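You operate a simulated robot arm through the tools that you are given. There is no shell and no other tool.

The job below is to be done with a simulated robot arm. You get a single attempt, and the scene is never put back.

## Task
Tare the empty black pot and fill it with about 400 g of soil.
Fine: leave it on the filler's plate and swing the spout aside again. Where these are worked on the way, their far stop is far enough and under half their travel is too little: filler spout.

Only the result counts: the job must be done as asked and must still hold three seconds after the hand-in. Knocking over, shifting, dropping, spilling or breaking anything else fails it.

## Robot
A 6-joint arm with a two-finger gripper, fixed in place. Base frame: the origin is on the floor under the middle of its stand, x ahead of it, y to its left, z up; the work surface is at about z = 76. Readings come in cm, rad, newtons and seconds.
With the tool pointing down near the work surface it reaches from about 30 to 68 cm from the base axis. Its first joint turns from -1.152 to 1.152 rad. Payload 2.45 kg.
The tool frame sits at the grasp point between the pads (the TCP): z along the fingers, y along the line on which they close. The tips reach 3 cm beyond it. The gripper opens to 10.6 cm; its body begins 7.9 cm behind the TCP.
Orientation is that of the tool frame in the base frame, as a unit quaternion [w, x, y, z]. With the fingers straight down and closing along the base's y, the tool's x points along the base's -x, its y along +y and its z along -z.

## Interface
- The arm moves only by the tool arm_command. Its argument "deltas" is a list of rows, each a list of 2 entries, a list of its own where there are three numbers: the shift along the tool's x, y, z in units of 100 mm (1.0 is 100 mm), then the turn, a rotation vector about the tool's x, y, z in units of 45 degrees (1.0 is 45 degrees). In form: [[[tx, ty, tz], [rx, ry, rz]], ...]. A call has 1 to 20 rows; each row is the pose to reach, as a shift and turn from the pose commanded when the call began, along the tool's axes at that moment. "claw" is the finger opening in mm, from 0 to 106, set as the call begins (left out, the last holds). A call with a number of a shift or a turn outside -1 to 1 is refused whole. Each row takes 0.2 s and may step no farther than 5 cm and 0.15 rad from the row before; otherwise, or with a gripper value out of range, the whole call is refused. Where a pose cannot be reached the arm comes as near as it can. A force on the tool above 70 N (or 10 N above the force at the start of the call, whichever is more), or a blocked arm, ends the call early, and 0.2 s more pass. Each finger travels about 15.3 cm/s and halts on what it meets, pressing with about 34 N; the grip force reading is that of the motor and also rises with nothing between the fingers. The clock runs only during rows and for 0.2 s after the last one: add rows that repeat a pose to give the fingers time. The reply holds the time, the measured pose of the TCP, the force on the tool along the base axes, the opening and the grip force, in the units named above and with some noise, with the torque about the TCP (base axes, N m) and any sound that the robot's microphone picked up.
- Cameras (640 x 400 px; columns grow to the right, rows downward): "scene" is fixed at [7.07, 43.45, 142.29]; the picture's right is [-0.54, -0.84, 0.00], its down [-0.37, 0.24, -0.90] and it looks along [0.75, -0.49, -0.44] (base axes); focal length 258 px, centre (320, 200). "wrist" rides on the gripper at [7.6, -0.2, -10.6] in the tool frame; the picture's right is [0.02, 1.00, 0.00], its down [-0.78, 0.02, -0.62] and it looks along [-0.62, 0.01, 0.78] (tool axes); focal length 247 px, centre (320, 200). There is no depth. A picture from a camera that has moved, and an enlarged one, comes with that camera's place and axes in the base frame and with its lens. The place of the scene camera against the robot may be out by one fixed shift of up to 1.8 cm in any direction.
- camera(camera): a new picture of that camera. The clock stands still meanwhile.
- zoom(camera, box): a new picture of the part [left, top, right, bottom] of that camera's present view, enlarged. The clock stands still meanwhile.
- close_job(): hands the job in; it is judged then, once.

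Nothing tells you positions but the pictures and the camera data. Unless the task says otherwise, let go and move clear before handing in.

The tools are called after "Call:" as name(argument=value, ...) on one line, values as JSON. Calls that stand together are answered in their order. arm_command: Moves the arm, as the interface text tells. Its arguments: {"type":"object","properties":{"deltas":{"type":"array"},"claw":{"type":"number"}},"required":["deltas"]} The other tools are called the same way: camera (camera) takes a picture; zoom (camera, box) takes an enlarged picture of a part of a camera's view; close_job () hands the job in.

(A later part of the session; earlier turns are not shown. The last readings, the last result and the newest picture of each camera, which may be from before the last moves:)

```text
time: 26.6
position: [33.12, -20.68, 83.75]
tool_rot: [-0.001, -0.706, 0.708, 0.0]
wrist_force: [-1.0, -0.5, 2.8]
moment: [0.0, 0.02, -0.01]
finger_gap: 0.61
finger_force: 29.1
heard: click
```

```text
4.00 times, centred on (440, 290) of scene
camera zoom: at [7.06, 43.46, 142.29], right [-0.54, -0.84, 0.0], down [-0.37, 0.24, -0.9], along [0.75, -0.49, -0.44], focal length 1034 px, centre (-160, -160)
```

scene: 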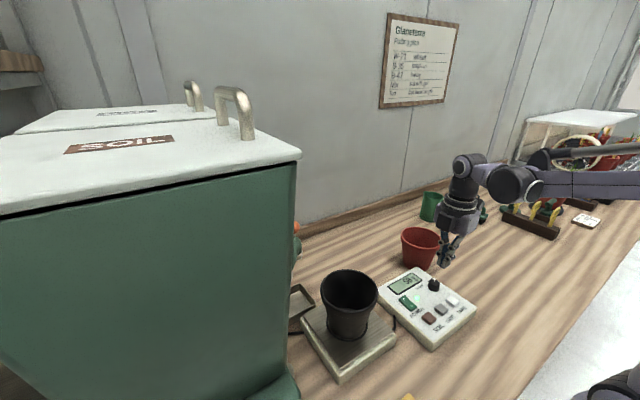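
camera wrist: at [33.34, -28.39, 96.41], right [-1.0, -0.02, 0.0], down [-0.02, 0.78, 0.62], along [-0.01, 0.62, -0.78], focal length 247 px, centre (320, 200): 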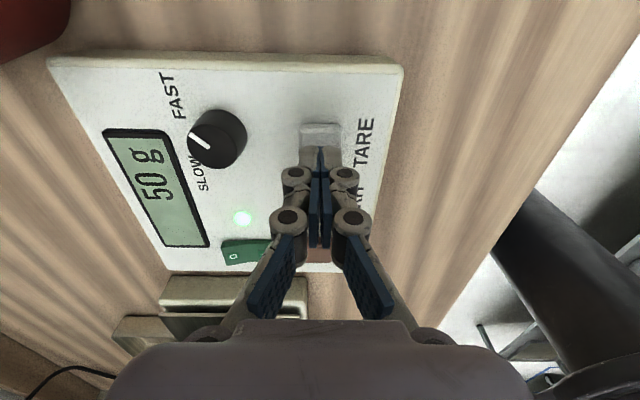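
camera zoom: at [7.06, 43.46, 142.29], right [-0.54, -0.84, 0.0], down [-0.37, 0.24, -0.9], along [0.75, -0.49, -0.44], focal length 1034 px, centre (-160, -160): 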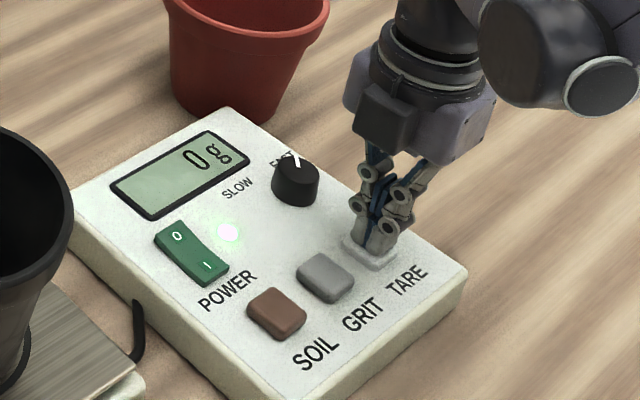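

There was a click and the display shows 0 g, so the tare is done. I'll lift off and move up to where I can study the spout and its knob.

Call:
arm_command(deltas=[[[0, 0, -0.1], [0, 0, 0]], [[0, 0, -0.4], [0, 0, 0]], [[0, 0, -0.7], [0, 0, 0]], [[0, 0, -1.0], [0, 0, 0]], [[0, 0, -1.0], [0, 0, 0]]])

Call:
arm_command(deltas=[[[-0.1, 0, -0.3], [0, 0, 0.16]], [[-0.3, 0, -0.6], [0, 0, 0.32]], [[-0.5, 0, -0.9], [0, 0, 0.48]], [[-0.7, 0, -1.0], [0, 0, 0.64]], [[-0.9, 0, -1.0], [0, 0, 0.8]], [[-1.0, 0, -1.0], [0, 0, 0.95]], [[-1.0, 0, -1.0], [0, 0, 0.95]]])

Call:
zoom(camera="scene", box=[280, 230, 480, 390])

Call:
camera(camera="wrist")

```text
time: 27.8
position: [33.22, -20.68, 93.65]
tool_rot: [0.0, -0.706, 0.708, 0.0]
wrist_force: [-0.6, -0.3, -0.4]
moment: [0.0, 0.02, -0.01]
finger_gap: 0.02
finger_force: 29.1
```

```text
time: 29.4
position: [33.16, -10.68, 103.69]
tool_rot: [0.001, -0.399, 0.917, -0.001]
wrist_force: [-1.2, -0.1, -0.2]
moment: [-0.04, 0.0, 0.01]
finger_gap: 0.0
finger_force: 28.4
```

```text
2.50 times, centred on (380, 310) of scene
camera zoom: at [7.07, 43.46, 142.29], right [-0.54, -0.84, 0.0], down [-0.37, 0.24, -0.9], along [0.75, -0.49, -0.44], focal length 646 px, centre (170, -75)
```

zoom: 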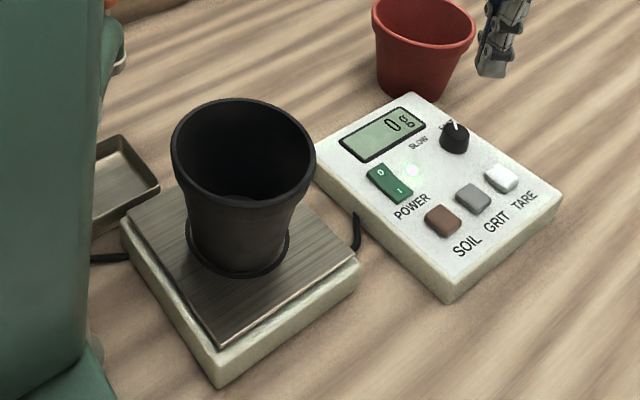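

```text
taken
camera wrist: at [28.13, -16.51, 114.19], right [-0.75, 0.66, 0.0], down [0.52, 0.59, 0.62], along [0.41, 0.46, -0.78], focal length 247 px, centre (320, 200)
```

wrist: 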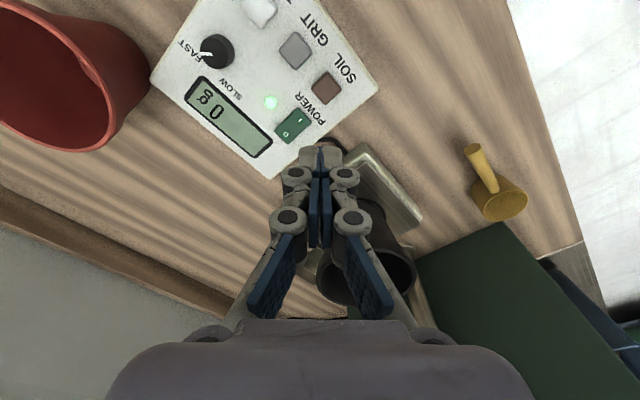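

The pot is centred in the ring and the display shows 0 g. I'll rise further with the fingers open to get a clear look at the filler's spout and funnel.

Call:
arm_command(deltas=[[[0, 0, -0.3], [0, 0, 0]], [[0, 0, -0.6], [0, 0, 0]], [[0, 0, -1.0], [0, 0, 0]], [[0, 0, -1.0], [0, 0, 0]]], claw=106)

Call:
arm_command(deltas=[[[0, 0, -0.3], [0, 0, 0]], [[0, 0, -0.6], [0, 0, 0]], [[0, 0, -1.0], [0, 0, 0]], [[0, 0, -1.0], [0, 0, 0]]])

Call:
camera(camera="wrist")

Call:
zoom(camera="wrist", box=[220, 180, 440, 320])

```text
time: 30.4
position: [32.97, -10.63, 113.69]
tool_rot: [0.0, -0.4, 0.917, 0.001]
wrist_force: [0.5, 0.5, 0.2]
moment: [-0.01, -0.02, -0.01]
finger_gap: 10.61
finger_force: 0.0
```

```text
time: 31.4
position: [33.18, -10.59, 123.92]
tool_rot: [0.0, -0.4, 0.916, 0.0]
wrist_force: [0.2, -0.1, -0.2]
moment: [0.02, 0.01, 0.03]
finger_gap: 10.61
finger_force: 0.1
```

```text
taken
camera wrist: at [28.01, -16.49, 134.32], right [-0.75, 0.66, 0.0], down [0.52, 0.59, 0.62], along [0.41, 0.47, -0.78], focal length 247 px, centre (320, 200)
```

wrist: 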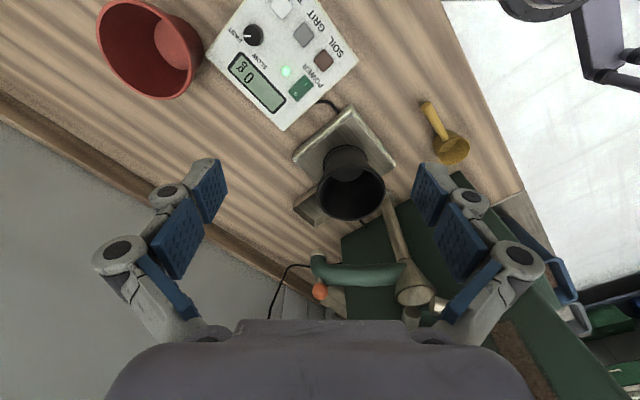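

```text
2.86 times, centred on (330, 250) of wrist
camera zoom: at [28.01, -16.49, 134.32], right [-0.75, 0.66, 0.0], down [0.52, 0.59, 0.62], along [0.41, 0.47, -0.78], focal length 706 px, centre (291, 57)
```

zoom: 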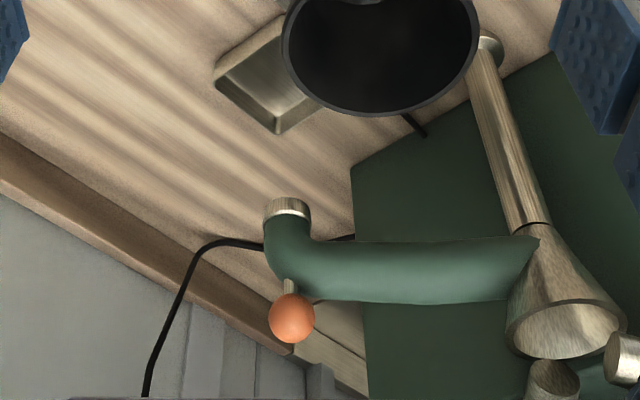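

I now have the spout well measured. The knob is a ball about 3.3 cm across at (58.1, 17.9, 106.8), the pivot post is at about (43.6, 30), the swing radius is about 18.9 and the mouth is near z = 96–97, above the pot rim (94). I'll go toward it up high, then turn the gripper so it can cage the ball along the swing direction.

Call:
arm_command(deltas=[[[-0.25, 0.01, 0], [0, 0, 0]], [[-0.5, 0.02, 0], [0, 0, 0]], [[-0.75, 0.025, 0], [0, 0, 0]], [[-0.95, 0.03, 0], [0, 0, 0]]], claw=65)

Call:
arm_command(deltas=[[[-0.25, 0.01, 0], [0, 0, -0.15]], [[-0.5, 0.02, 0], [0, 0, -0.3]], [[-0.75, 0.025, 0], [0, 0, -0.45]], [[-0.95, 0.03, 0], [0, 0, -0.6]], [[-0.95, 0.03, 0], [0, 0, -0.776]], [[-0.95, 0.03, 0], [0, 0, -0.776]]])

Call:
camera(camera="wrist")

Call:
camera(camera="scene")

```text
time: 32.4
position: [39.5, -3.56, 123.7]
tool_rot: [0.0, -0.4, 0.916, 0.0]
wrist_force: [-0.6, 0.2, -0.9]
moment: [-0.03, 0.06, -0.02]
finger_gap: 6.48
finger_force: 0.0
```

```text
time: 33.8
position: [45.63, 3.56, 123.66]
tool_rot: [-0.001, -0.657, 0.754, -0.001]
wrist_force: [0.1, 0.5, 0.2]
moment: [-0.03, 0.01, -0.02]
finger_gap: 6.46
finger_force: 0.0
```

```text
taken
camera wrist: at [44.71, -4.04, 134.23], right [-0.99, 0.11, 0.0], down [0.09, 0.78, 0.62], along [0.07, 0.62, -0.78], focal length 247 px, centre (320, 200)
```

wrist: 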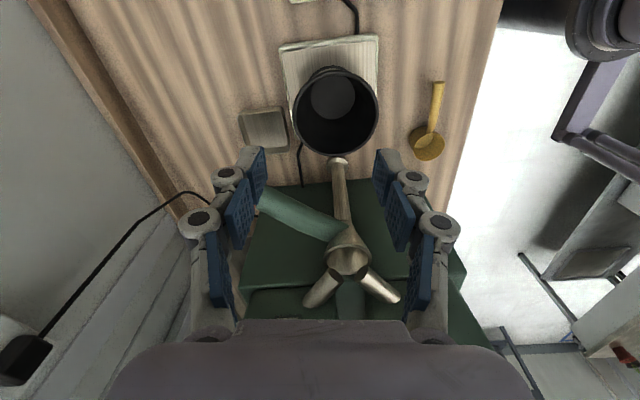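

```text
taken
```

scene: 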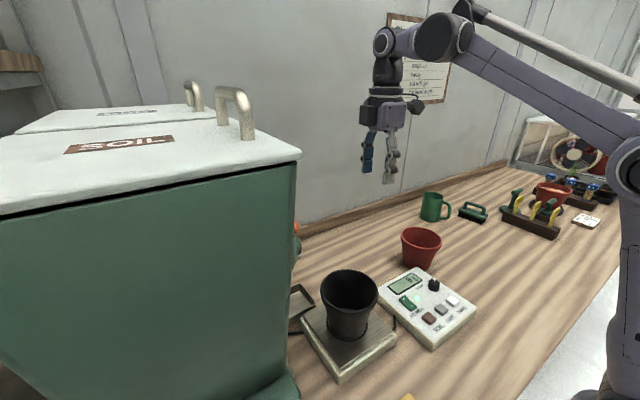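

The view shows the funnel, both chutes and the pivot post at about (43.7, 29.2). I'll turn further so the fingers close along the swing, and move over the ball.

Call:
arm_command(deltas=[[[-0.16, -0.103, 0], [0, 0, -0.16]], [[-0.32, -0.206, 0], [0, 0, -0.32]], [[-0.48, -0.31, 0], [0, 0, -0.48]], [[-0.64, -0.413, 0], [0, 0, -0.64]], [[-0.8, -0.516, 0], [0, 0, -0.798]], [[-0.8, -0.516, 0], [0, 0, -0.798]]])

Call:
camera(camera="wrist")

```text
time: 35.2
position: [51.47, 10.84, 123.29]
tool_rot: [0.0, 0.857, -0.515, -0.001]
wrist_force: [0.0, 0.5, -1.0]
moment: [0.02, -0.02, -0.03]
finger_gap: 6.5
finger_force: 0.0
out of reach, approached as far as the arm can: row 5, 6
```

```text
taken
camera wrist: at [55.18, 4.01, 133.83], right [-0.87, -0.49, 0.0], down [-0.38, 0.68, 0.62], along [-0.3, 0.54, -0.78], focal length 247 px, centre (320, 200)
```

wrist: 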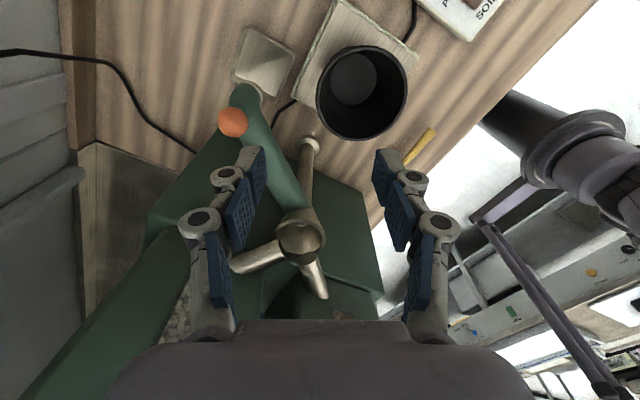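

At this height the arm is near its reach limit, so I'll tilt the tool 15° outward and come in lower. The target is just above the ball, with the fingers straddling the swing direction.

Call:
arm_command(deltas=[[[-0.04, -0.08, 0.2], [0.08, 0, 0]], [[-0.1, -0.2, 0.35], [0.16, 0, 0]], [[-0.18, -0.33, 0.5], [0.24, 0, 0]], [[-0.26, -0.48, 0.62], [0.333, 0, 0]], [[-0.338, -0.62, 0.74], [0.333, 0, 0]], [[-0.338, -0.62, 0.74], [0.333, 0, 0]]])

Call:
camera(camera="wrist")

Call:
camera(camera="scene")

```text
time: 36.6
position: [55.3, 16.74, 115.84]
tool_rot: [-0.111, 0.85, -0.511, 0.068]
wrist_force: [0.0, 0.2, 0.0]
moment: [0.01, 0.0, -0.02]
finger_gap: 6.5
finger_force: 0.1
```

```text
taken
camera wrist: at [56.6, 8.66, 126.03], right [-0.84, -0.47, -0.26], down [-0.52, 0.61, 0.6], along [-0.12, 0.64, -0.76], focal length 247 px, centre (320, 200)
```

wrist: 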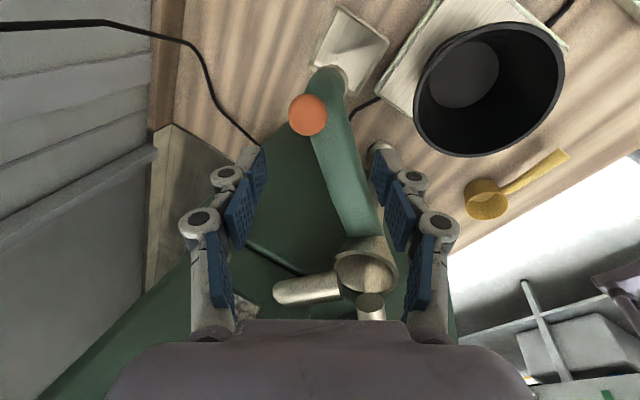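

```text
taken
```

scene: 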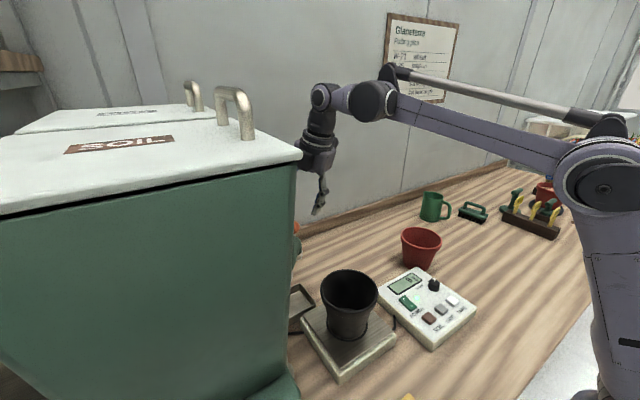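

The ball is at about (58.4, 17.9, 106.7), just below and slightly off the middle of the fingers. I'll correct sideways and descend halfway.

Call:
arm_command(deltas=[[[0.022, -0.041, 0.05], [0, 0, 0]], [[0.044, -0.082, 0.15], [0, 0, 0]], [[0.044, -0.082, 0.3], [0, 0, 0]], [[0.044, -0.082, 0.45], [0, 0, 0]], [[0.044, -0.082, 0.45], [0, 0, 0]]])

Call:
camera(camera="wrist")

Call:
zoom(camera="scene", box=[270, 120, 370, 250])

```text
time: 37.8
position: [57.11, 17.19, 111.68]
tool_rot: [-0.112, 0.85, -0.511, 0.068]
wrist_force: [0.1, 0.1, -0.3]
moment: [-0.02, -0.02, 0.0]
finger_gap: 6.47
finger_force: 0.0
```

```text
taken
camera wrist: at [58.49, 9.14, 121.9], right [-0.84, -0.47, -0.26], down [-0.52, 0.61, 0.6], along [-0.12, 0.64, -0.76], focal length 247 px, centre (320, 200)
```

wrist: 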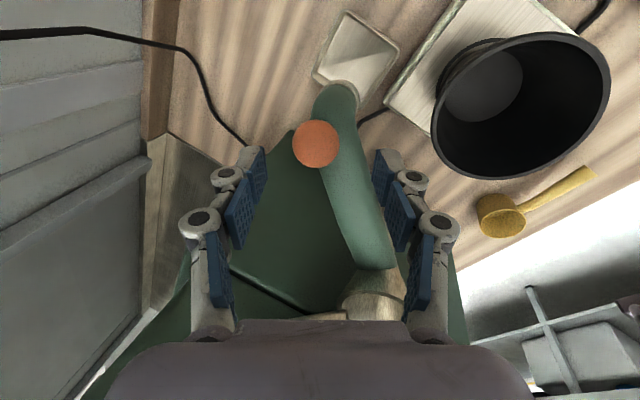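

```text
3.08 times, centred on (320, 185) of scene
camera zoom: at [7.07, 43.45, 142.29], right [-0.54, -0.84, 0.0], down [-0.37, 0.24, -0.9], along [0.75, -0.49, -0.44], focal length 796 px, centre (320, 246)
```

zoom: 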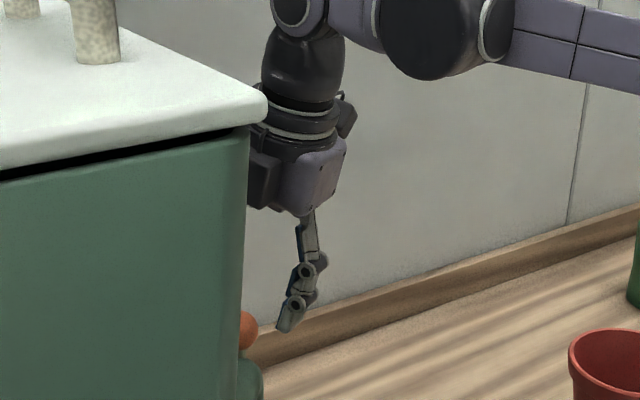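

The ball sits right between the fingers in the view, about 5.2 cm ahead of the TCP. I'll descend the rest of the way.

Call:
arm_command(deltas=[[[0.01, -0.02, 0.1], [0, 0, 0]], [[0.018, -0.03, 0.2], [0, 0, 0]], [[0.018, -0.03, 0.3], [0, 0, 0]], [[0.018, -0.03, 0.4], [0, 0, 0]], [[0.018, -0.03, 0.4], [0, 0, 0]]])

Call:
camera(camera="wrist")

Call:
zoom(camera="scene", box=[270, 120, 370, 250])

```text
time: 39.0
position: [58.34, 17.75, 107.88]
tool_rot: [-0.112, 0.849, -0.511, 0.067]
wrist_force: [-0.3, 0.6, 0.1]
moment: [-0.01, 0.01, -0.02]
finger_gap: 6.47
finger_force: 0.1
```

```text
taken
camera wrist: at [59.76, 9.64, 118.11], right [-0.84, -0.47, -0.26], down [-0.52, 0.61, 0.6], along [-0.12, 0.64, -0.76], focal length 247 px, centre (320, 200)
```

wrist: 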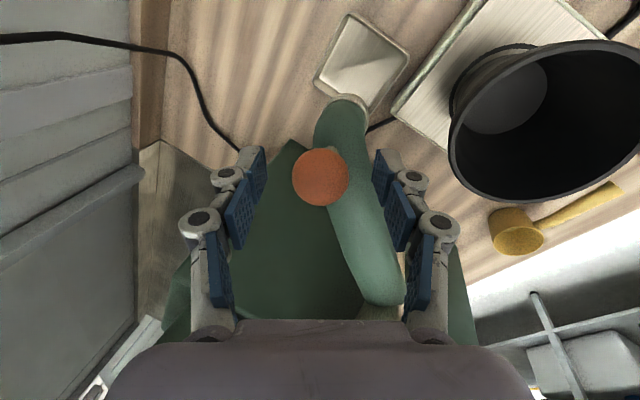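

```text
3.08 times, centred on (320, 185) of scene
camera zoom: at [7.07, 43.45, 142.29], right [-0.54, -0.84, 0.0], down [-0.37, 0.24, -0.9], along [0.75, -0.49, -0.44], focal length 796 px, centre (320, 246)
```

zoom: 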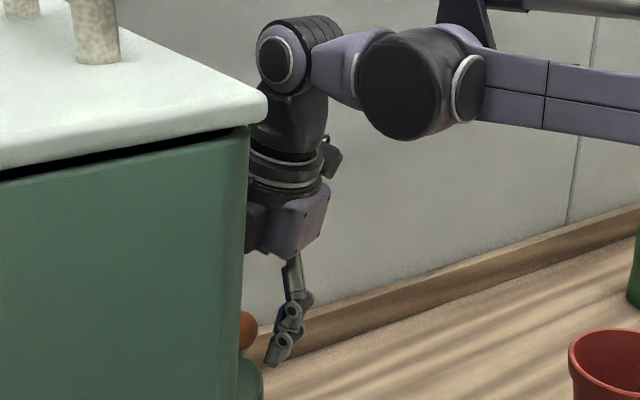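

The ball is centred between the pads. I'll close to a loose cage (36 mm around a ball of about 32 mm) and check it.

Call:
arm_command(deltas=[[[0, 0, 0], [0, 0, 0]], [[0, 0, 0], [0, 0, 0]], [[0, 0, 0], [0, 0, 0]]], claw=36)

Call:
camera(camera="wrist")

```text
time: 39.8
position: [58.52, 17.62, 107.89]
tool_rot: [-0.112, 0.85, -0.511, 0.067]
wrist_force: [0.3, -0.2, -0.2]
moment: [0.0, 0.02, -0.02]
finger_gap: 3.61
finger_force: 0.1
```

```text
taken
camera wrist: at [59.75, 9.63, 118.13], right [-0.84, -0.47, -0.26], down [-0.52, 0.61, 0.6], along [-0.12, 0.64, -0.76], focal length 247 px, centre (320, 200)
```

wrist: 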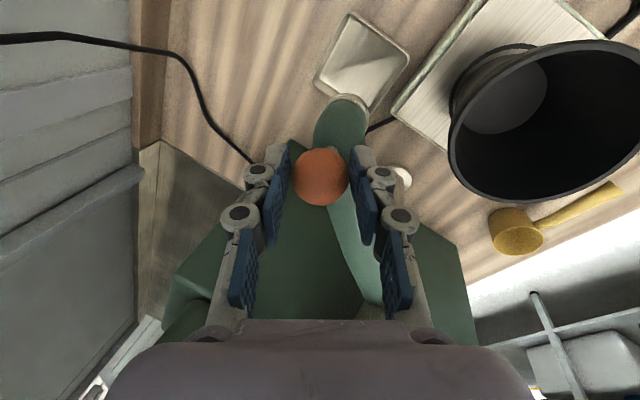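

The ball is caged. I'll start the swing with the first 10° of the arc and check the force and picture.

Call:
arm_command(deltas=[[[0.03, 0.07, -0.018], [0, 0, 0]], [[0.058, 0.139, -0.037], [0, 0, 0]], [[0.105, 0.29, -0.078], [0, 0, 0]], [[0.105, 0.29, -0.078], [0, 0, 0]]])

Call:
camera(camera="wrist")

```text
time: 40.8
position: [56.32, 15.29, 107.85]
tool_rot: [-0.112, 0.849, -0.511, 0.068]
wrist_force: [0.3, 0.0, -0.2]
moment: [-0.04, -0.04, -0.04]
finger_gap: 3.65
finger_force: 0.1
```

```text
taken
camera wrist: at [57.58, 7.25, 118.11], right [-0.84, -0.47, -0.26], down [-0.52, 0.61, 0.6], along [-0.12, 0.64, -0.76], focal length 247 px, centre (320, 200)
```

wrist: 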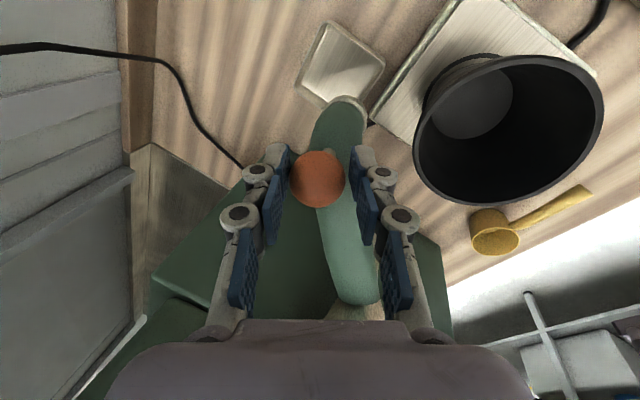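

The spout follows easily and the ball stays centred. I'll keep going along the arc to about 40° of swing.

Call:
arm_command(deltas=[[[0.033, 0.155, -0.041], [0, 0, 0]], [[0.053, 0.312, -0.084], [0, 0, 0]], [[0.057, 0.469, -0.126], [0, 0, 0]], [[0.048, 0.627, -0.168], [0, 0, 0]], [[0.024, 0.783, -0.211], [0, 0, 0]], [[-0.013, 0.936, -0.252], [0, 0, 0]], [[-0.013, 0.936, -0.252], [0, 0, 0]]])

Call:
camera(camera="wrist")

Call:
camera(camera="scene")

```text
time: 42.4
position: [47.74, 10.91, 107.97]
tool_rot: [-0.112, 0.85, -0.511, 0.067]
wrist_force: [0.2, 0.0, 0.5]
moment: [0.0, 0.0, 0.03]
finger_gap: 3.59
finger_force: 0.1
```

```text
taken
camera wrist: at [49.03, 2.85, 118.14], right [-0.84, -0.47, -0.26], down [-0.52, 0.61, 0.6], along [-0.12, 0.64, -0.76], focal length 247 px, centre (320, 200)
```

wrist: 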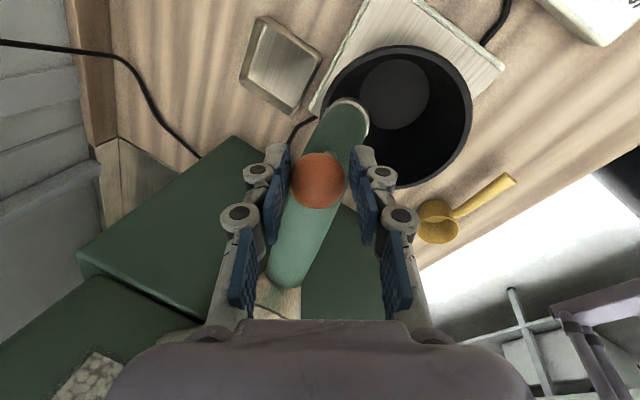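

```text
taken
```

scene: 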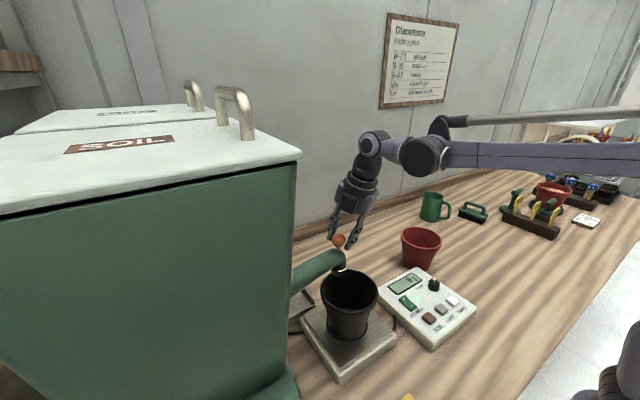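

The spout is coming over the pot with plenty of clearance. I'll do a bit more of the arc, to about -85°, and look.

Call:
arm_command(deltas=[[[-0.03, 0.09, -0.025], [0, 0, 0]], [[-0.06, 0.165, -0.045], [0, 0, 0]], [[-0.089, 0.237, -0.064], [0, 0, 0]], [[-0.089, 0.237, -0.064], [0, 0, 0]]])

Call:
camera(camera="wrist")

Call:
zoom(camera="scene", box=[280, 220, 420, 380])

```text
time: 43.4
position: [45.14, 10.53, 107.98]
tool_rot: [-0.112, 0.85, -0.511, 0.067]
wrist_force: [0.0, 0.4, -0.8]
moment: [0.03, 0.01, -0.02]
finger_gap: 3.58
finger_force: 0.2
```

```text
taken
camera wrist: at [46.39, 2.47, 118.17], right [-0.84, -0.47, -0.26], down [-0.52, 0.61, 0.6], along [-0.12, 0.64, -0.76], focal length 247 px, centre (320, 200)
```

wrist: 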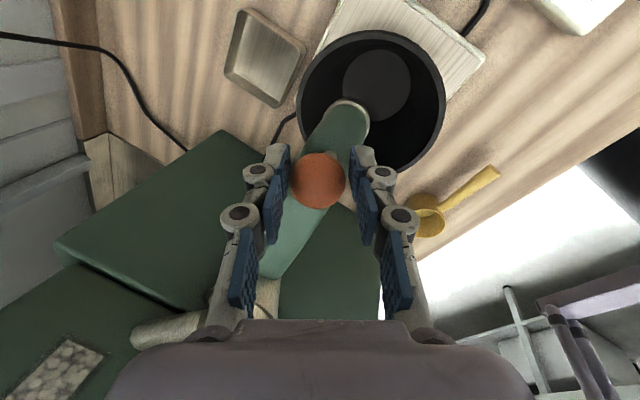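

```text
2.50 times, centred on (350, 300) of scene
camera zoom: at [7.07, 43.45, 142.29], right [-0.54, -0.84, 0.0], down [-0.37, 0.24, -0.9], along [0.75, -0.49, -0.44], focal length 646 px, centre (245, -50)
```

zoom: 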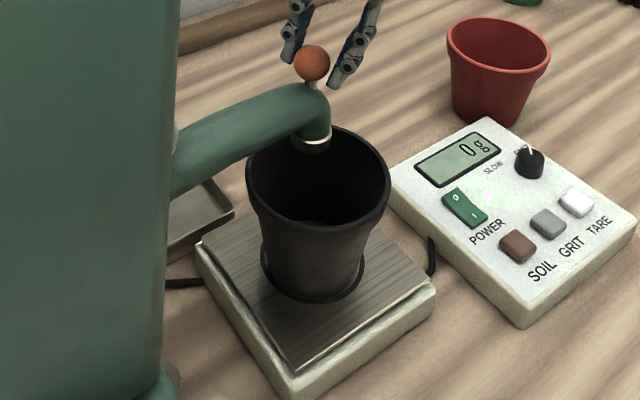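

The mouth is over the pot's far side. I'll finish the swing to about -90° and check that it's centred.

Call:
arm_command(deltas=[[[-0.036, 0.07, -0.019], [0, 0, 0]], [[-0.073, 0.141, -0.038], [0, 0, 0]], [[-0.073, 0.141, -0.038], [0, 0, 0]]])

Call:
camera(camera="wrist")

Call:
zoom(camera="scene", box=[280, 220, 420, 380])

```text
time: 44.2
position: [43.73, 10.43, 107.83]
tool_rot: [-0.112, 0.85, -0.511, 0.067]
wrist_force: [6.3, 1.2, 0.0]
moment: [0.02, -0.1, -0.11]
finger_gap: 4.03
finger_force: 3.3
```

```text
taken
camera wrist: at [44.84, 2.42, 118.15], right [-0.84, -0.47, -0.26], down [-0.53, 0.61, 0.6], along [-0.12, 0.64, -0.76], focal length 247 px, centre (320, 200)
```

wrist: 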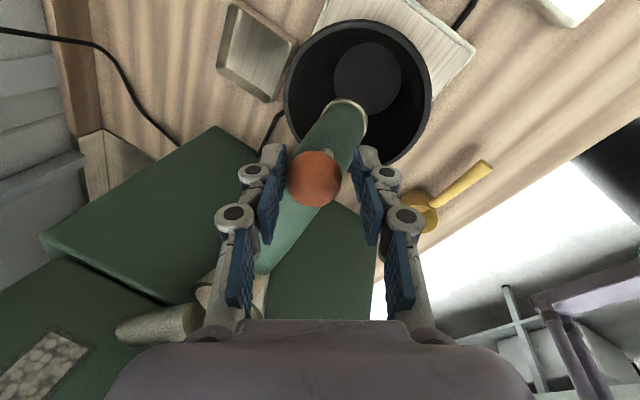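

```text
2.50 times, centred on (350, 300) of scene
camera zoom: at [7.09, 43.46, 142.29], right [-0.54, -0.84, 0.0], down [-0.37, 0.24, -0.9], along [0.75, -0.49, -0.44], focal length 646 px, centre (245, -50)
```

zoom: 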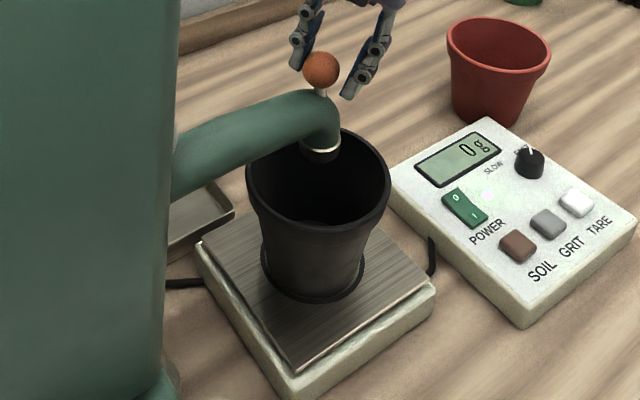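

There's a gentle 6 N resistance, so the spout has reached its stop, and its mouth is centred over the pot. I'll open the fingers and back off along the tool axis.

Call:
arm_command(deltas=[[[0, 0, 0], [0, 0, 0]], [[0, 0, 0], [0, 0, 0]], [[0, 0, -0.2], [0, 0, 0]], [[0, 0, -0.5], [0, 0, 0]], [[0, 0, -0.8], [0, 0, 0]], [[0, 0, -0.8], [0, 0, 0]]], claw=65)

Call:
camera(camera="wrist")

Call:
camera(camera="scene")

```text
time: 45.6
position: [41.49, 9.53, 115.62]
tool_rot: [-0.113, 0.85, -0.51, 0.067]
wrist_force: [0.2, 0.8, 0.1]
moment: [-0.01, 0.01, 0.0]
finger_gap: 6.5
finger_force: 0.0
```

```text
taken
camera wrist: at [42.91, 1.44, 125.92], right [-0.84, -0.47, -0.26], down [-0.52, 0.61, 0.6], along [-0.12, 0.64, -0.76], focal length 247 px, centre (320, 200)
```

wrist: 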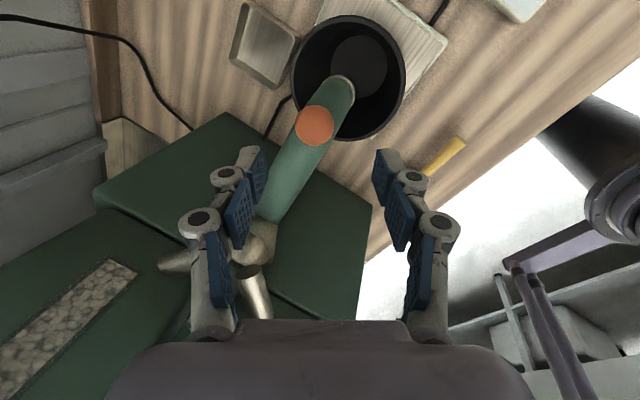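

```text
taken
```

scene: 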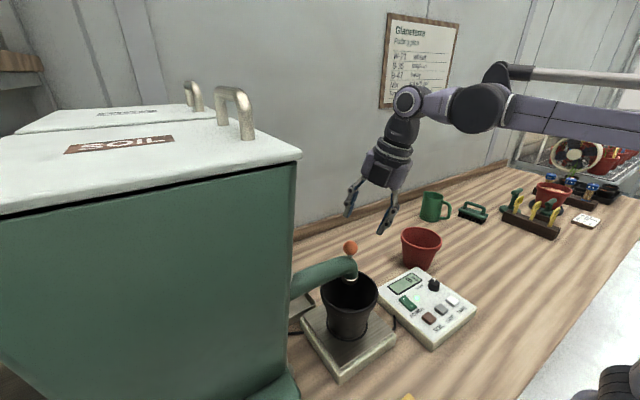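

The spout mouth is over the pot and the ball now sits at about (44.0, 11.0). Next I'll level the tool, close the fingers and go to the SOIL button.

Call:
arm_command(deltas=[[[0.1, 0.13, -0.04], [-0.08, 0, 0]], [[0.22, 0.28, -0.08], [-0.16, 0, 0]], [[0.35, 0.45, -0.12], [-0.24, 0, 0]], [[0.48, 0.61, -0.16], [-0.333, 0, 0]], [[0.594, 0.759, -0.2], [-0.333, 0, 0]]], claw=0)

Call:
arm_command(deltas=[[[0.14, 0.17, 0.2], [0, 0, 0.15]], [[0.28, 0.34, 0.4], [0, 0, 0.3]], [[0.42, 0.52, 0.6], [0, 0, 0.45]], [[0.56, 0.69, 0.8], [0, 0, 0.62]], [[0.708, 0.864, 1.0], [0, 0, 0.62]], [[0.708, 0.864, 1.0], [0, 0, 0.62]]])

Call:
camera(camera="wrist")

```text
time: 46.8
position: [37.42, 0.65, 115.52]
tool_rot: [-0.001, 0.857, -0.515, 0.0]
wrist_force: [0.4, 0.7, 0.0]
moment: [0.01, 0.01, 0.02]
finger_gap: 0.0
finger_force: 28.7
```

```text
time: 48.2
position: [33.21, -9.86, 105.64]
tool_rot: [0.0, 0.708, -0.706, 0.0]
wrist_force: [-0.5, 0.2, -0.1]
moment: [0.02, -0.04, 0.0]
finger_gap: 0.0
finger_force: 29.1
```

```text
taken
camera wrist: at [33.34, -17.56, 116.11], right [-1.0, -0.02, 0.0], down [-0.02, 0.78, 0.62], along [-0.01, 0.62, -0.78], focal length 247 px, centre (320, 200)
```

wrist: 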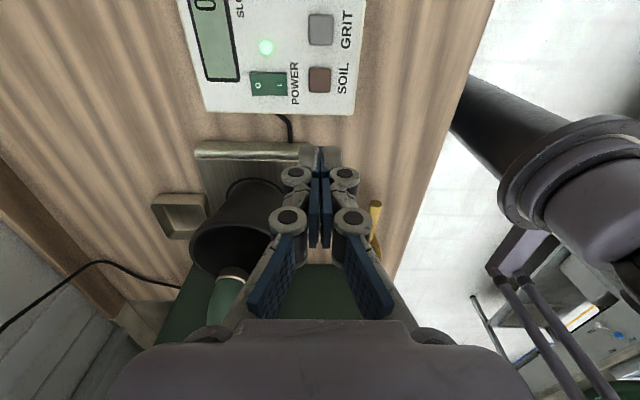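

SOIL is right below, at (33.3, -9.75). I'll descend to just above it and check that I can read the display.

Call:
arm_command(deltas=[[[0, 0, 0.25], [0, 0, 0]], [[0, 0, 0.5], [0, 0, 0]], [[0, 0, 0.75], [0, 0, 0]], [[0, 0, 1.0], [0, 0, 0]]])

Call:
arm_command(deltas=[[[-0.01, -0.01, 0.25], [0, 0, 0]], [[-0.01, -0.01, 0.5], [0, 0, 0]], [[-0.01, -0.01, 0.75], [0, 0, 0]], [[-0.01, -0.01, 1.0], [0, 0, 0]], [[-0.01, -0.01, 1.0], [0, 0, 0]]])

Call:
zoom(camera="scene", box=[370, 240, 490, 350])

Call:
camera(camera="wrist")

```text
time: 49.2
position: [33.16, -9.67, 95.54]
tool_rot: [0.0, 0.707, -0.707, 0.0]
wrist_force: [-0.2, 0.4, 0.2]
moment: [-0.03, -0.01, 0.01]
finger_gap: 0.0
finger_force: 28.4
```

```text
time: 50.4
position: [33.32, -9.56, 85.58]
tool_rot: [0.0, 0.707, -0.707, 0.0]
wrist_force: [-0.1, 0.8, -0.1]
moment: [0.01, 0.03, 0.04]
finger_gap: 0.0
finger_force: 28.2
```

```text
3.64 times, centred on (430, 295) of scene
camera zoom: at [7.07, 43.46, 142.29], right [-0.54, -0.84, 0.0], down [-0.37, 0.24, -0.9], along [0.75, -0.49, -0.44], focal length 940 px, centre (-80, -146)
```

zoom: 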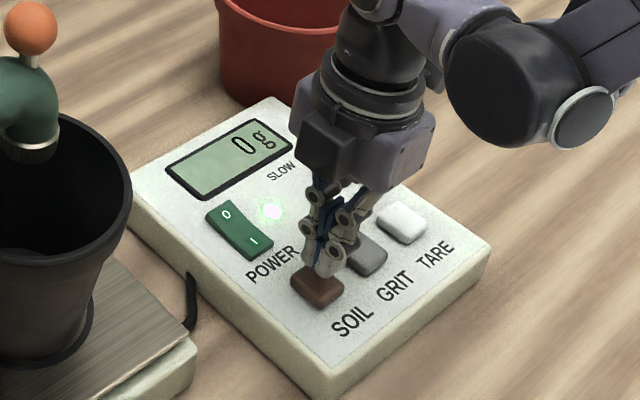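

```text
taken
camera wrist: at [33.45, -17.36, 96.12], right [-1.0, -0.02, 0.0], down [-0.02, 0.78, 0.62], along [-0.01, 0.62, -0.78], focal length 247 px, centre (320, 200)
```

wrist: 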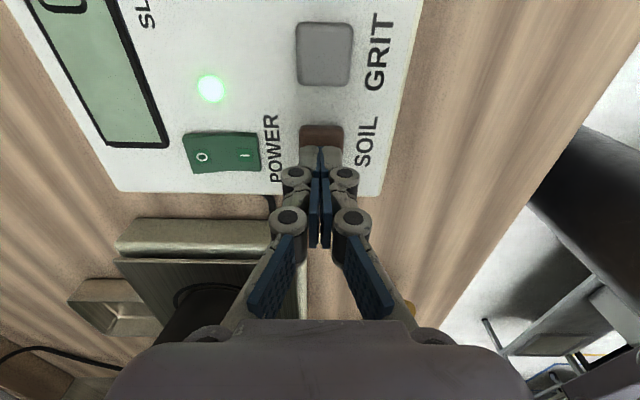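

The display and the pot are both visible from the scene camera. I'll give SOIL one short tap and see how the filler responds.

Call:
arm_command(deltas=[[[0, 0, 0.1], [0, 0, 0]], [[0, 0, 0.15], [0, 0, 0]], [[0, 0, 0.2], [0, 0, 0]], [[0, 0, 0.1], [0, 0, 0]]])

Call:
zoom(camera="scene", box=[320, 240, 480, 350])

```text
time: 51.4
position: [33.37, -9.68, 84.74]
tool_rot: [-0.001, 0.708, -0.706, 0.0]
wrist_force: [-0.2, 1.0, 0.5]
moment: [0.02, 0.0, 0.03]
finger_gap: 0.0
finger_force: 28.7
heard: click
```

```text
3.64 times, centred on (400, 295) of scene
camera zoom: at [7.07, 43.46, 142.29], right [-0.54, -0.84, 0.0], down [-0.37, 0.24, -0.9], along [0.75, -0.49, -0.44], focal length 940 px, centre (29, -146)
```

zoom: 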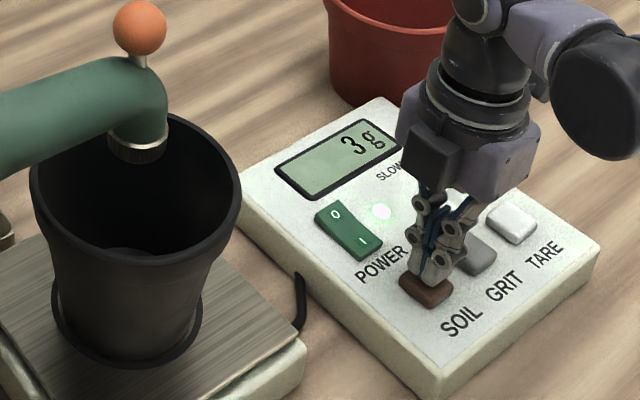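

There was a click and the display reads 3 g. I'll wait briefly off the button to see whether soil keeps flowing.

Call:
arm_command(deltas=[[[0, 0, 0], [0, 0, 0]]])

Call:
zoom(camera="scene", box=[320, 240, 480, 350])

```text
time: 51.8
position: [33.33, -9.69, 84.7]
tool_rot: [0.0, 0.708, -0.706, 0.0]
wrist_force: [0.7, 0.2, -0.5]
moment: [0.01, -0.04, 0.02]
finger_gap: 0.0
finger_force: 29.0
```

```text
3.64 times, centred on (400, 295) of scene
camera zoom: at [7.07, 43.45, 142.29], right [-0.54, -0.84, 0.0], down [-0.37, 0.24, -0.9], along [0.75, -0.49, -0.44], focal length 940 px, centre (29, -146)
```

zoom: 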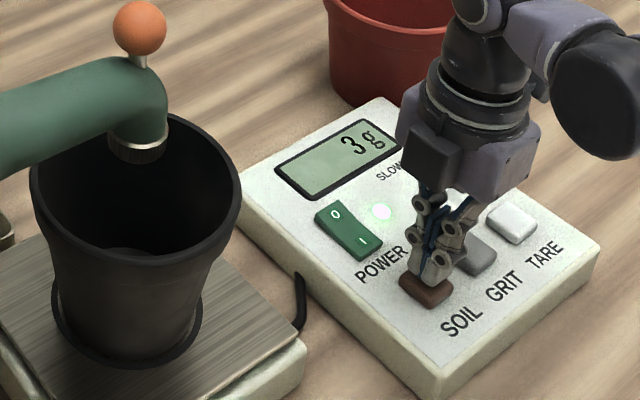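

It stays at 3 g, so soil flows only while the button is held. I'll press and hold for a short time to measure the flow rate.

Call:
arm_command(deltas=[[[0, 0, 0.06], [0, 0, 0]], [[0, 0, 0.11], [0, 0, 0]], [[0, 0, 0.11], [0, 0, 0]], [[0, 0, 0.11], [0, 0, 0]]])

Call:
zoom(camera="scene", box=[320, 240, 480, 350])

```text
time: 52.8
position: [33.25, -9.57, 83.47]
tool_rot: [0.0, 0.708, -0.707, 0.0]
wrist_force: [1.3, -0.8, 1.9]
moment: [-0.04, -0.04, 0.01]
finger_gap: 0.59
finger_force: 28.9
heard: click
```

```text
3.64 times, centred on (400, 295) of scene
camera zoom: at [7.07, 43.45, 142.3], right [-0.54, -0.84, 0.0], down [-0.37, 0.24, -0.9], along [0.75, -0.49, -0.44], focal length 940 px, centre (29, -146)
```

zoom: 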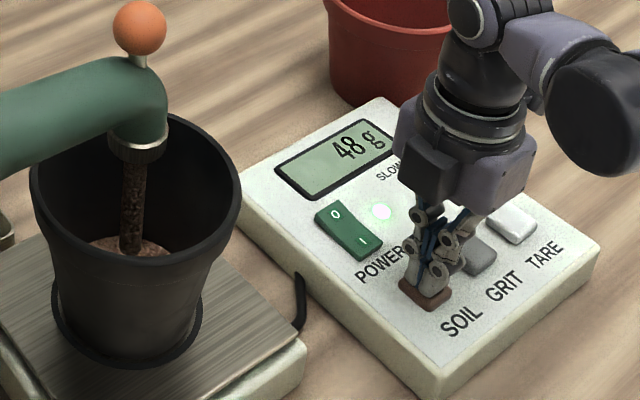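

Soil is streaming into the pot; 48 g so far at roughly 60–70 g/s. I'll keep holding for a measured time.

Call:
arm_command(deltas=[[[0, 0, 0], [0, 0, 0]], [[0, 0, 0], [0, 0, 0]], [[0, 0, 0], [0, 0, 0]], [[0, 0, 0], [0, 0, 0]], [[0, 0, 0], [0, 0, 0]]])

Call:
zoom(camera="scene", box=[320, 240, 480, 350])

```text
time: 54.0
position: [33.22, -9.57, 83.48]
tool_rot: [0.0, 0.708, -0.706, 0.001]
wrist_force: [0.0, -0.5, 2.5]
moment: [0.03, 0.0, 0.01]
finger_gap: 0.61
finger_force: 28.6
```

```text
3.64 times, centred on (400, 295) of scene
camera zoom: at [7.06, 43.46, 142.29], right [-0.54, -0.84, 0.0], down [-0.37, 0.24, -0.9], along [0.75, -0.49, -0.44], focal length 940 px, centre (29, -146)
```

zoom: 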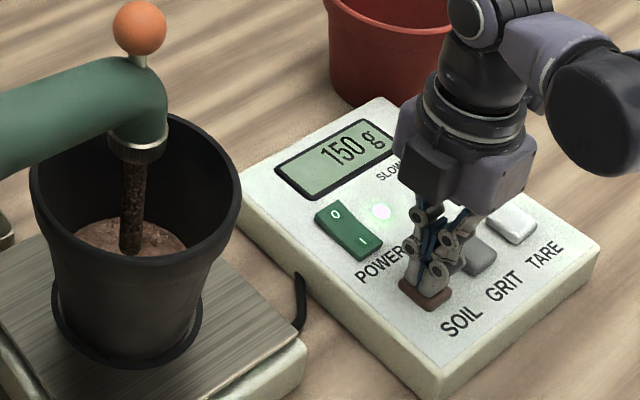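

The flow is about 85 g/s and the pot holds 150 g. I'll hold for another 2.0 s to reach about 320 g.

Call:
arm_command(deltas=[[[0, 0, 0], [0, 0, 0]], [[0, 0, 0], [0, 0, 0]], [[0, 0, 0], [0, 0, 0]], [[0, 0, 0], [0, 0, 0]], [[0, 0, 0], [0, 0, 0]], [[0, 0, 0], [0, 0, 0]], [[0, 0, 0], [0, 0, 0]], [[0, 0, 0], [0, 0, 0]], [[0, 0, 0], [0, 0, 0]]])

Call:
zoom(camera="scene", box=[320, 240, 480, 350])

```text
time: 56.0
position: [33.35, -9.53, 83.54]
tool_rot: [0.001, 0.708, -0.706, 0.0]
wrist_force: [-1.0, -0.1, 2.8]
moment: [-0.02, -0.02, 0.01]
finger_gap: 0.55
finger_force: 28.6
```

```text
3.64 times, centred on (400, 295) of scene
camera zoom: at [7.06, 43.46, 142.29], right [-0.54, -0.84, 0.0], down [-0.37, 0.24, -0.9], along [0.75, -0.49, -0.44], focal length 940 px, centre (29, -146)
```

zoom: 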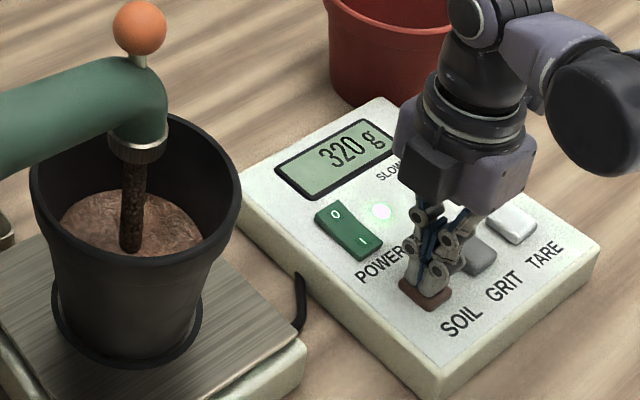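

320 g now. I'll hold about 0.5 s more and then release, to see how much still falls after letting go.

Call:
arm_command(deltas=[[[0, 0, 0], [0, 0, 0]], [[0, 0, 0], [0, 0, 0]], [[0, 0, -0.11], [0, 0, 0]], [[0, 0, -0.11], [0, 0, 0]], [[0, 0, -0.11], [0, 0, 0]]])

Call:
zoom(camera="scene", box=[320, 240, 480, 350])

```text
time: 57.2
position: [33.36, -9.49, 84.64]
tool_rot: [0.0, 0.708, -0.706, 0.001]
wrist_force: [-0.1, 0.2, 0.7]
moment: [0.0, 0.0, 0.0]
finger_gap: 0.02
finger_force: 28.5
```

```text
3.64 times, centred on (400, 295) of scene
camera zoom: at [7.07, 43.45, 142.29], right [-0.54, -0.84, 0.0], down [-0.37, 0.24, -0.9], along [0.75, -0.49, -0.44], focal length 940 px, centre (29, -146)
```

zoom: 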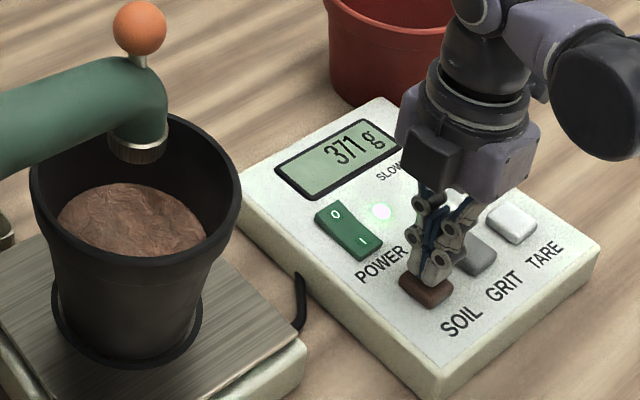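

371 g and stable. From the timings so far, a 0.33 s press should add about 28 g, so I'll do one short tap of that length.

Call:
arm_command(deltas=[[[0, 0, 0.06], [0, 0, 0]], [[0, 0, 0.11], [0, 0, 0]], [[0, 0, 0.11], [0, 0, 0]], [[0, 0, 0], [0, 0, 0]], [[0, 0, 0], [0, 0, 0]], [[0, 0, 0], [0, 0, 0]]])

Call:
zoom(camera="scene", box=[320, 240, 480, 350])

```text
time: 58.6
position: [33.27, -9.66, 84.58]
tool_rot: [0.0, 0.707, -0.707, 0.0]
wrist_force: [-0.5, 0.0, 0.1]
moment: [-0.01, 0.0, -0.05]
finger_gap: 0.0
finger_force: 28.5
heard: click
```

```text
3.64 times, centred on (400, 295) of scene
camera zoom: at [7.07, 43.45, 142.29], right [-0.54, -0.84, 0.0], down [-0.37, 0.24, -0.9], along [0.75, -0.49, -0.44], focal length 940 px, centre (29, -146)
```

zoom: 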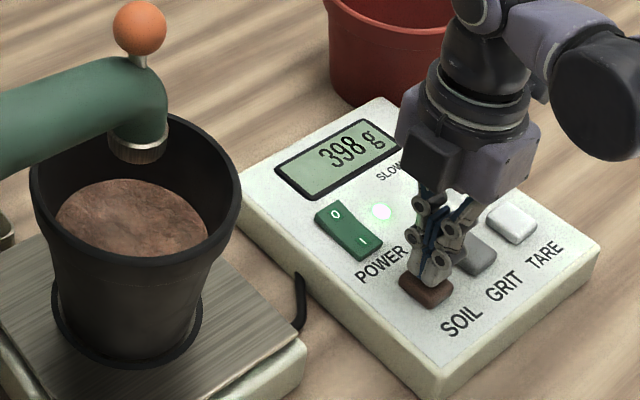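

398 g, right on target. I'll lift off the button and go back up to swing the spout aside again.

Call:
arm_command(deltas=[[[0, 0, -0.2], [0, 0, 0]], [[0, 0, -0.5], [0, 0, 0]], [[0, 0, -0.8], [0, 0, 0]], [[0, 0, -1.0], [0, 0, 0]]])

Call:
arm_command(deltas=[[[0, 0, -0.25], [0, 0, -0.15]], [[0, 0, -0.5], [0, 0, -0.3]], [[0, 0, -0.75], [0, 0, -0.45]], [[0, 0, -1.0], [0, 0, -0.62]], [[0, 0, -1.0], [0, 0, -0.62]]], claw=65)

Call:
arm_command(deltas=[[[-0.15, -0.17, -0.25], [0, 0, 0]], [[-0.3, -0.35, -0.5], [0, 0, 0]], [[-0.5, -0.6, -0.8], [0, 0, 0]], [[-0.708, -0.864, -1.0], [0, 0, 0]], [[-0.708, -0.864, -1.0], [0, 0, 0]]])

Call:
camera(camera="wrist")

Call:
zoom(camera="scene", box=[300, 220, 480, 350])

```text
time: 59.6
position: [33.26, -9.64, 94.56]
tool_rot: [0.0, 0.708, -0.707, 0.0]
wrist_force: [1.3, -0.4, -0.7]
moment: [0.04, 0.01, -0.01]
finger_gap: 0.0
finger_force: 28.2
```

```text
time: 60.8
position: [33.26, -9.66, 104.67]
tool_rot: [0.0, 0.858, -0.514, 0.0]
wrist_force: [0.3, -0.3, -0.4]
moment: [0.0, 0.01, 0.03]
finger_gap: 6.5
finger_force: 0.0
```

```text
time: 62.0
position: [37.72, 0.77, 114.71]
tool_rot: [0.0, 0.857, -0.516, -0.001]
wrist_force: [-0.5, 0.3, 0.7]
moment: [-0.03, 0.0, 0.0]
finger_gap: 6.48
finger_force: 0.0
```

```text
taken
camera wrist: at [41.41, -6.04, 125.21], right [-0.87, -0.49, 0.0], down [-0.38, 0.68, 0.62], along [-0.3, 0.54, -0.78], focal length 247 px, centre (320, 200)
```

wrist: 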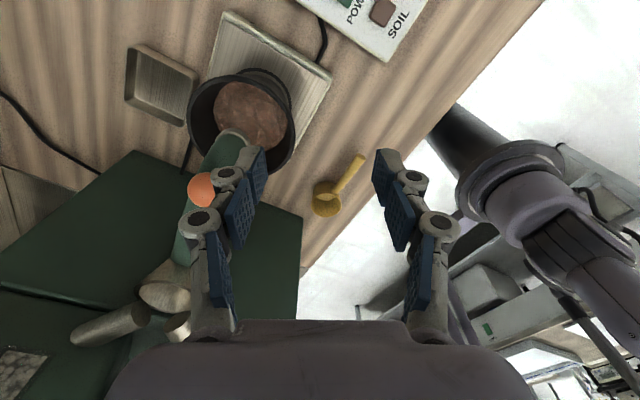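

```text
3.08 times, centred on (390, 285) of scene
camera zoom: at [7.07, 43.46, 142.29], right [-0.54, -0.84, 0.0], down [-0.37, 0.24, -0.9], along [0.75, -0.49, -0.44], focal length 796 px, centre (105, -62)
```

zoom: 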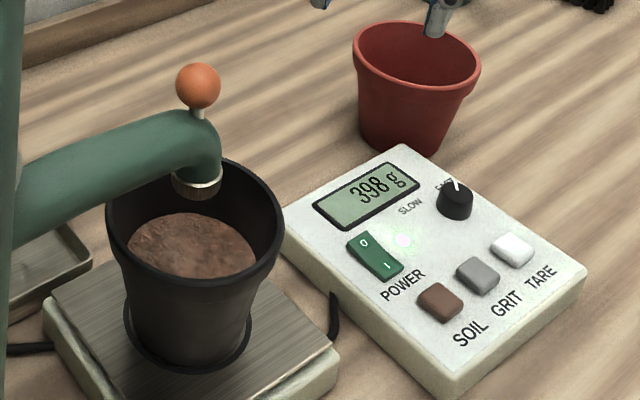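

The display holds at 398 g and the soil sits level well below the rim. I'll tilt and come in above the ball again.

Call:
arm_command(deltas=[[[-0.1, -0.12, -0.08], [0.08, 0, 0]], [[-0.22, -0.28, -0.12], [0.16, 0, 0]], [[-0.35, -0.45, -0.12], [0.24, 0, 0]], [[-0.48, -0.62, -0.12], [0.333, 0, 0]], [[-0.608, -0.792, -0.12], [0.333, 0, 0]], [[-0.608, -0.792, -0.12], [0.333, 0, 0]]])

Call:
camera(camera="wrist")

```text
time: 63.4
position: [41.75, 9.81, 115.89]
tool_rot: [-0.112, 0.85, -0.51, 0.067]
wrist_force: [0.3, -0.1, 0.0]
moment: [0.0, 0.01, -0.01]
finger_gap: 6.47
finger_force: 0.0
```

```text
taken
camera wrist: at [43.06, 1.71, 126.05], right [-0.84, -0.47, -0.26], down [-0.52, 0.61, 0.6], along [-0.12, 0.64, -0.76], focal length 247 px, centre (320, 200)
```

wrist: 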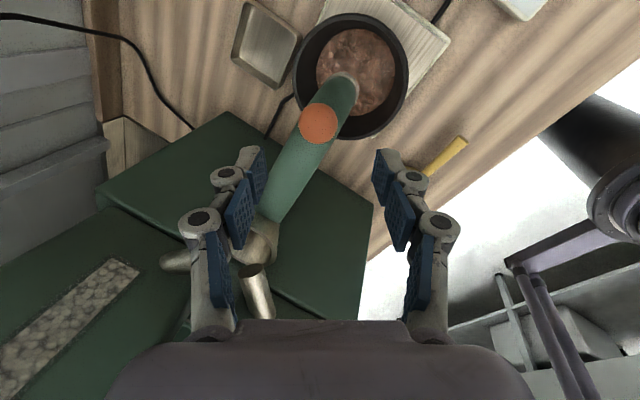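

The ball is exactly centred ahead of the fingers. I'll descend 8.5 cm along the tool axis to straddle it.

Call:
arm_command(deltas=[[[0, 0, 0.2], [0, 0, 0]], [[0, 0, 0.4], [0, 0, 0]], [[0, 0, 0.55], [0, 0, 0]], [[0, 0, 0.7], [0, 0, 0]], [[0, 0, 0.85], [0, 0, 0]], [[0, 0, 0.85], [0, 0, 0]]])

Call:
arm_command(deltas=[[[0, 0, 0], [0, 0, 0]], [[0, 0, 0], [0, 0, 0]], [[0, 0, 0], [0, 0, 0]]], claw=37)

Call:
camera(camera="wrist")

```text
time: 64.8
position: [43.61, 10.75, 107.64]
tool_rot: [-0.112, 0.85, -0.51, 0.067]
wrist_force: [1.3, -0.3, 0.2]
moment: [0.02, 0.0, -0.01]
finger_gap: 6.47
finger_force: 0.1
```

```text
time: 65.6
position: [43.66, 10.68, 107.53]
tool_rot: [-0.112, 0.85, -0.511, 0.067]
wrist_force: [0.9, 1.1, 0.4]
moment: [0.0, 0.0, -0.01]
finger_gap: 3.78
finger_force: 1.1
```

```text
taken
camera wrist: at [44.98, 2.64, 117.82], right [-0.84, -0.47, -0.26], down [-0.52, 0.61, 0.6], along [-0.12, 0.64, -0.76], focal length 247 px, centre (320, 200)
```

wrist: 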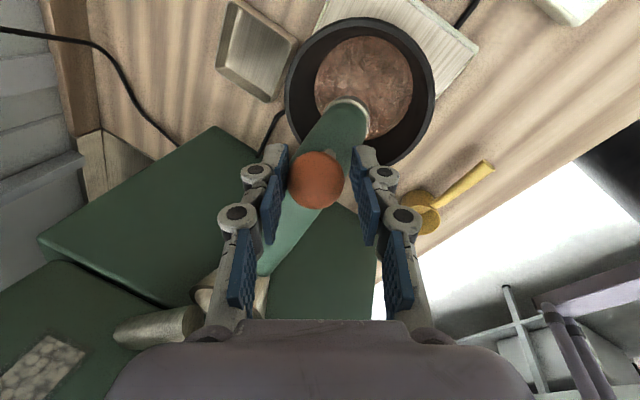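

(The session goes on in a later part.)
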